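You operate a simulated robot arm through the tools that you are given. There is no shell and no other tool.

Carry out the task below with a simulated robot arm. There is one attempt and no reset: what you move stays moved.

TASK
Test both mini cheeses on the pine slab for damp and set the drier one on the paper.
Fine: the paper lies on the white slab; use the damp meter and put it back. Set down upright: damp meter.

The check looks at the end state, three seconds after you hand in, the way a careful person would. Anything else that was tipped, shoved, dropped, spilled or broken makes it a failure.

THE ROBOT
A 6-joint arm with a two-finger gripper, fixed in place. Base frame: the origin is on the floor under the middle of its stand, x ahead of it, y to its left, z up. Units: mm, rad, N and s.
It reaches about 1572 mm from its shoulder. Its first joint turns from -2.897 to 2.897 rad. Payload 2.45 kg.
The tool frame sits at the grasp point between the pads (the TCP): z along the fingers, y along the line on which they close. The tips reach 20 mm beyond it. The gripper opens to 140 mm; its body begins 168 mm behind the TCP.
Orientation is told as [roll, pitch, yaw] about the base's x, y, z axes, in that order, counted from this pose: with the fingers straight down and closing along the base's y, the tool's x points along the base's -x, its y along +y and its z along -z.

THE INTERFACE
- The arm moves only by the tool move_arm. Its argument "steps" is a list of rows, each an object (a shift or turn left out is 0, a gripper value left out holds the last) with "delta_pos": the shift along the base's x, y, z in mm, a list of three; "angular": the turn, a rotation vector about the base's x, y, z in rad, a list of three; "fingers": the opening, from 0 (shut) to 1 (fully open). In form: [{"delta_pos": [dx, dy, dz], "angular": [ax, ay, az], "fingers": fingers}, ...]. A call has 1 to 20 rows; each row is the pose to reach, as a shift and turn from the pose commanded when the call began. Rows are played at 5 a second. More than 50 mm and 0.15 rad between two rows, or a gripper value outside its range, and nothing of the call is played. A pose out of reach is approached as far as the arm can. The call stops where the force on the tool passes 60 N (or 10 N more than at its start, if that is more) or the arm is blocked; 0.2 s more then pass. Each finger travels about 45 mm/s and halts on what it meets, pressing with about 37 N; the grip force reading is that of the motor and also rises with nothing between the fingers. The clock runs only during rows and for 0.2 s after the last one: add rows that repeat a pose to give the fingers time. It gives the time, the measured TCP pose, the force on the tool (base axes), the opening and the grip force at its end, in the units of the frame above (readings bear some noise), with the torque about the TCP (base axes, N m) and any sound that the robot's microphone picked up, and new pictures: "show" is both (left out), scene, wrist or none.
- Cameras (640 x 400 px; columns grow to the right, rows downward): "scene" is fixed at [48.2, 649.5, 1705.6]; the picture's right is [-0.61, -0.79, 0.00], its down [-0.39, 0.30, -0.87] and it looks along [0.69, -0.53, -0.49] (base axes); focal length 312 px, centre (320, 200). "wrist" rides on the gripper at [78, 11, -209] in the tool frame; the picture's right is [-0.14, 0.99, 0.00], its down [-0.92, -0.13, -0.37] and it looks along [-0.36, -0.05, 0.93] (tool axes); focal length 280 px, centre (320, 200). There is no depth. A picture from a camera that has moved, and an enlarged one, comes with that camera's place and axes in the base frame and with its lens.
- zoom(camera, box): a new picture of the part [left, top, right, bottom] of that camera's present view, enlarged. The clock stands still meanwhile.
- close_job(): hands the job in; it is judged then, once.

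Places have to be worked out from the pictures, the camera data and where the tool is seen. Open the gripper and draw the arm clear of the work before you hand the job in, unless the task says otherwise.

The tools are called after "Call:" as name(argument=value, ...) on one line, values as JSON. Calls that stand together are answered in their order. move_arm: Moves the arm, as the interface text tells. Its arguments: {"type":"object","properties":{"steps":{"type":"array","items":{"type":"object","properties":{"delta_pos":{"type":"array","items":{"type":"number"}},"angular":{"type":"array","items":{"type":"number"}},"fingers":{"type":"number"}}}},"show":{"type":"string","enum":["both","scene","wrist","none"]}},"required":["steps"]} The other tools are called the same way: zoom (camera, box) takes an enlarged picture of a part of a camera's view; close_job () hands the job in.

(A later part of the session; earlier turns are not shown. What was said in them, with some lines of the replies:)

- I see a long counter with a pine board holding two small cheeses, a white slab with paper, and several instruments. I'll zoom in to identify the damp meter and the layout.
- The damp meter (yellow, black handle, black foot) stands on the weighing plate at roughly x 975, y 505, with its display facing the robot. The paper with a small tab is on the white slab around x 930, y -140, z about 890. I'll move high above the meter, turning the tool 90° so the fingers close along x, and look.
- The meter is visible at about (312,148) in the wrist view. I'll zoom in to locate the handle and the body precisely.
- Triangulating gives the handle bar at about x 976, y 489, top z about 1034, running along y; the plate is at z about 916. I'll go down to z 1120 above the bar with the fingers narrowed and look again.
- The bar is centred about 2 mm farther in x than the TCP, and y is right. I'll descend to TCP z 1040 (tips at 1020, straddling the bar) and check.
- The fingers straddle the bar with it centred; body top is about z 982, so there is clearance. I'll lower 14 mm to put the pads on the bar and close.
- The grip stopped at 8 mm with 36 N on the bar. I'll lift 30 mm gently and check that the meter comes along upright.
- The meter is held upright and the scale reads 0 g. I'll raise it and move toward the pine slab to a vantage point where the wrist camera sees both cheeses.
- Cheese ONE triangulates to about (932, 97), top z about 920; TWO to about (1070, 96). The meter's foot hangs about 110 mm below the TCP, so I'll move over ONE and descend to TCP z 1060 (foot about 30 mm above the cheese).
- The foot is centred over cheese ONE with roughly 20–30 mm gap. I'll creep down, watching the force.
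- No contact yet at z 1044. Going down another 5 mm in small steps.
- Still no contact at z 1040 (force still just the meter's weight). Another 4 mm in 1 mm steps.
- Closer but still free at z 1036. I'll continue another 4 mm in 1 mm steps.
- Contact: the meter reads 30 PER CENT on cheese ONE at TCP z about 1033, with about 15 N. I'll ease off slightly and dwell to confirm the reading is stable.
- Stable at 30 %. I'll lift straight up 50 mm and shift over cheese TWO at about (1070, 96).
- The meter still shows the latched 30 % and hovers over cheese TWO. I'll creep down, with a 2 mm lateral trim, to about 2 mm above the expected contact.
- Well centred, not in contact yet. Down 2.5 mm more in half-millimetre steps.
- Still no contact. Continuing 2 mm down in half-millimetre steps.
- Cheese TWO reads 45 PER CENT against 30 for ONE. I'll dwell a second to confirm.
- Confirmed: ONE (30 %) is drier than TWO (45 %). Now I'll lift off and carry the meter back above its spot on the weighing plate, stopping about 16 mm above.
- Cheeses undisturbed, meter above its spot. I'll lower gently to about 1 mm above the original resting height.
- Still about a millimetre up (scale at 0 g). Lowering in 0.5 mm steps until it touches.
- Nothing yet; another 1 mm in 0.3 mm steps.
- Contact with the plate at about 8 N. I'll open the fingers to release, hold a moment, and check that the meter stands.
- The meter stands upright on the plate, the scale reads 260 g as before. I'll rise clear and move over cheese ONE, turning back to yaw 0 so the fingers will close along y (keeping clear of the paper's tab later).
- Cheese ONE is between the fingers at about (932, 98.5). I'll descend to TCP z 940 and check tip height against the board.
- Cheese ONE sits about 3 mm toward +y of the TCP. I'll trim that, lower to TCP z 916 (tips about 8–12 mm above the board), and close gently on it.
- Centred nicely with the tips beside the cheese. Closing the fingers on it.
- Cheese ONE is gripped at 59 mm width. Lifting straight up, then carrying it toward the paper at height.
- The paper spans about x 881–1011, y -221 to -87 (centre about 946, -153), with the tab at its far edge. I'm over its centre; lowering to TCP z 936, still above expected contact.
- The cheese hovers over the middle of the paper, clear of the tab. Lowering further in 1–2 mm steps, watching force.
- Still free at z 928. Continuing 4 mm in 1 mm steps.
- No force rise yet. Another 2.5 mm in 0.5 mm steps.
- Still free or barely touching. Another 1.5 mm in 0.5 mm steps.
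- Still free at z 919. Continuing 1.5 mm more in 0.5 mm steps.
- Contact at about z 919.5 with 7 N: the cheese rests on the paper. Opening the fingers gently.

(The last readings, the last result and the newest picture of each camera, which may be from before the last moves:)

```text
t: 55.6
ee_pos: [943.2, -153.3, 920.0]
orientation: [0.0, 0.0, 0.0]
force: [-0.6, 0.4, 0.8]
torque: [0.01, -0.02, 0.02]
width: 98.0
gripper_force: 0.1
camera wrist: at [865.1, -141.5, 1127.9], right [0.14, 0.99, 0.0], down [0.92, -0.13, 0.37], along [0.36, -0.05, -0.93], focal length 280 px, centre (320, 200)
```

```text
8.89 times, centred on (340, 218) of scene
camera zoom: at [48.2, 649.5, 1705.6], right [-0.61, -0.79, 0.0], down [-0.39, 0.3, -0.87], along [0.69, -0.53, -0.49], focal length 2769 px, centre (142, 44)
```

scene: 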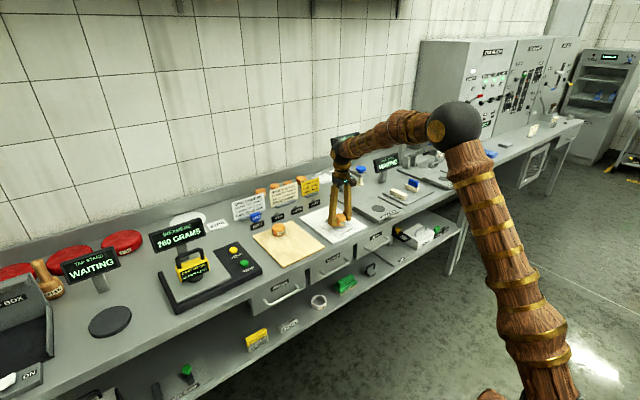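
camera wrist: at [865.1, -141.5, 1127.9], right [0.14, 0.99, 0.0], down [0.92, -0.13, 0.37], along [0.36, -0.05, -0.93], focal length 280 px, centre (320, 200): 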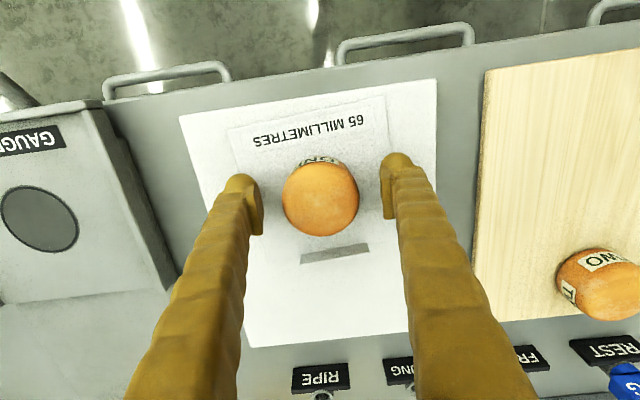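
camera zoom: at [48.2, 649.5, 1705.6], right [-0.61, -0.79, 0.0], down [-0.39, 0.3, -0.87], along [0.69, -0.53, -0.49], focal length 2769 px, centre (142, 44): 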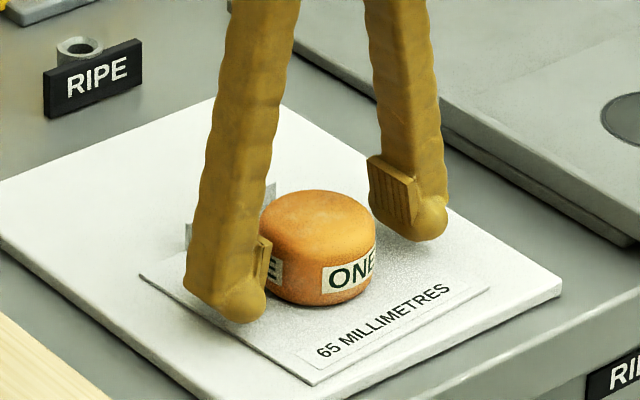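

Cheese ONE stands free on the paper. Lifting straight up and drawing back toward the start pose.

Call:
move_arm(steps=[{"delta_pos": [0, 0, 10]}, {"delta_pos": [0, 0, 35]}, {"delta_pos": [0, 0, 75]}, {"delta_pos": [0, 0, 120]}, {"delta_pos": [0, 0, 165]}, {"delta_pos": [0, 0, 210]}, {"delta_pos": [0, 0, 255]}, {"delta_pos": [-25, 6, 295], "fingers": 1.0}, {"delta_pos": [-65, 14, 303], "fingers": 1.0}, {"delta_pos": [-110, 26, 303], "fingers": 1.0}, {"delta_pos": [-155, 38, 303], "fingers": 1.0}, {"delta_pos": [-195, 46, 303], "fingers": 1.0}, {"delta_pos": [-207, 49, 303], "fingers": 1.0}, {"delta_pos": [-207, 49, 303], "fingers": 1.0}])

Call:
zoom(camera="scene", box=[230, 165, 390, 265])

Call:
zoom(camera="scene", box=[130, 200, 260, 310])

Call:
zoom(camera="wrist", box=[220, 160, 480, 330])

```text
t: 58.6
ee_pos: [736.2, -102.7, 1222.2]
orientation: [-0.001, 0.0, 0.0]
force: [-0.2, -0.8, -0.4]
torque: [0.01, -0.02, -0.03]
width: 139.8
gripper_force: 0.0
camera wrist: at [658.3, -91.8, 1430.3], right [0.14, 0.99, 0.0], down [0.92, -0.13, 0.37], along [0.37, -0.05, -0.93], focal length 280 px, centre (320, 200)
```

scene: 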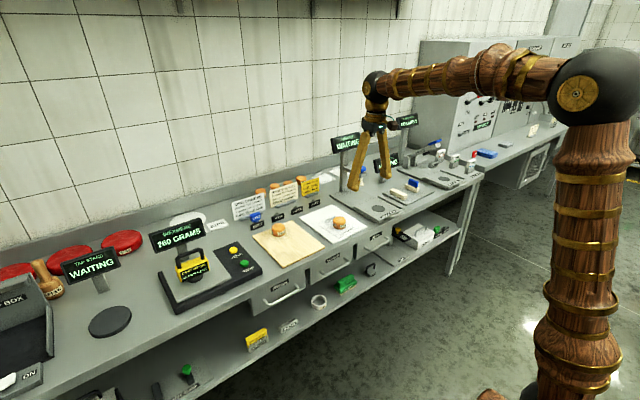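
wrist: 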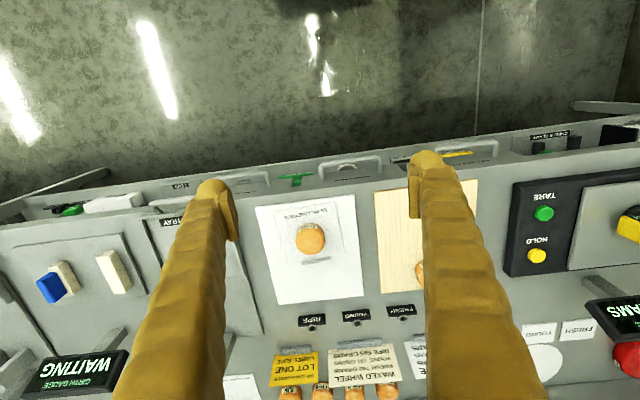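

```text
4.00 times, centred on (310, 215) of scene
camera zoom: at [48.2, 649.5, 1705.6], right [-0.61, -0.79, 0.0], down [-0.39, 0.3, -0.87], along [0.69, -0.53, -0.49], focal length 1246 px, centre (360, 140)
```

zoom: 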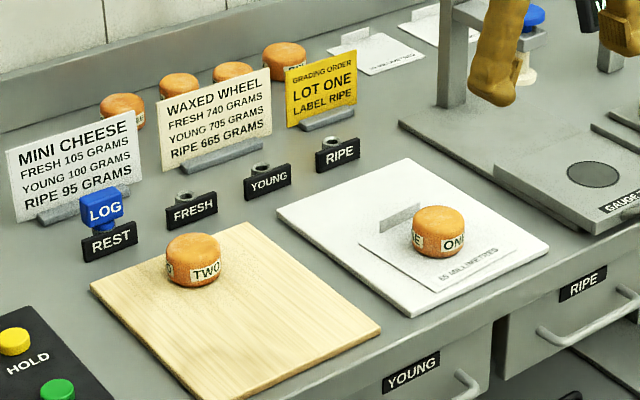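

```text
3.64 times, centred on (195, 255) of scene
camera zoom: at [48.2, 649.5, 1705.6], right [-0.61, -0.79, 0.0], down [-0.39, 0.3, -0.87], along [0.69, -0.53, -0.49], focal length 1133 px, centre (774, 0)
```

zoom: 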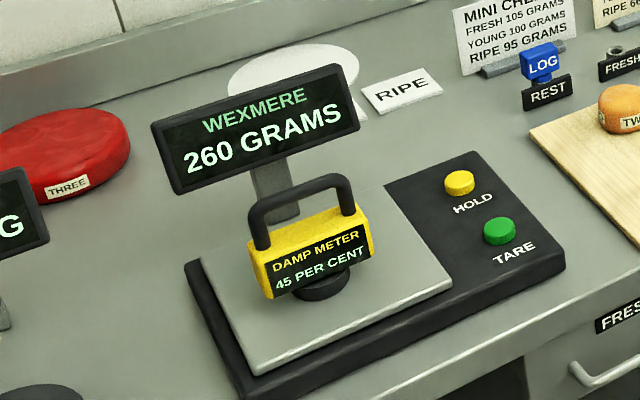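

```text
2.35 times, centred on (350, 245) of wrist
camera zoom: at [658.3, -91.8, 1430.3], right [0.14, 0.99, 0.0], down [0.92, -0.13, 0.37], along [0.37, -0.05, -0.93], focal length 660 px, centre (249, 94)
```

zoom: 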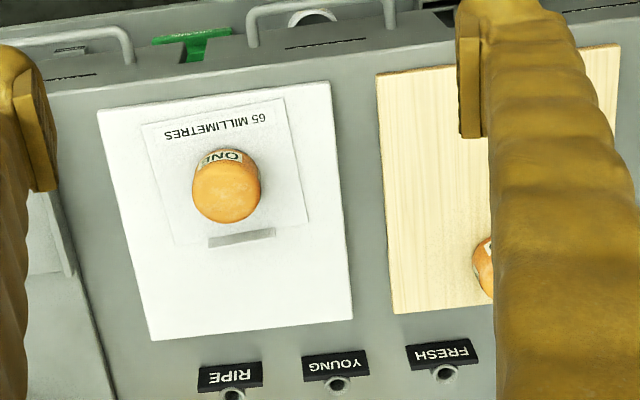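

Cheese ONE, the drier at 30 % against 45 % for TWO, stands upright in the middle of the paper. The damp meter is upright back on its plate (260 g, as at the start), TWO is where it was, and the arm is clear with the gripper open. Handing in.

Call:
close_job()

```text
The job is handed in.
```

I tested both mini cheeses with the damp meter. ONE read 30 per cent and TWO read 45 per cent, so ONE is the drier.

- **Cheese ONE:** it stands upright near the middle of the paper on the white slab.
- **Cheese TWO:** it stands on the pine slab, where it started.
- **Damp meter:** it is back upright on the weighing plate, and the scale reads 260 grams, as it did at the start. Its display still shows the last reading, 45 per cent, not WAITING.

In the last pictures I saw nothing tipped or knocked out of place. I handed in with the gripper open and the arm back near its starting position.
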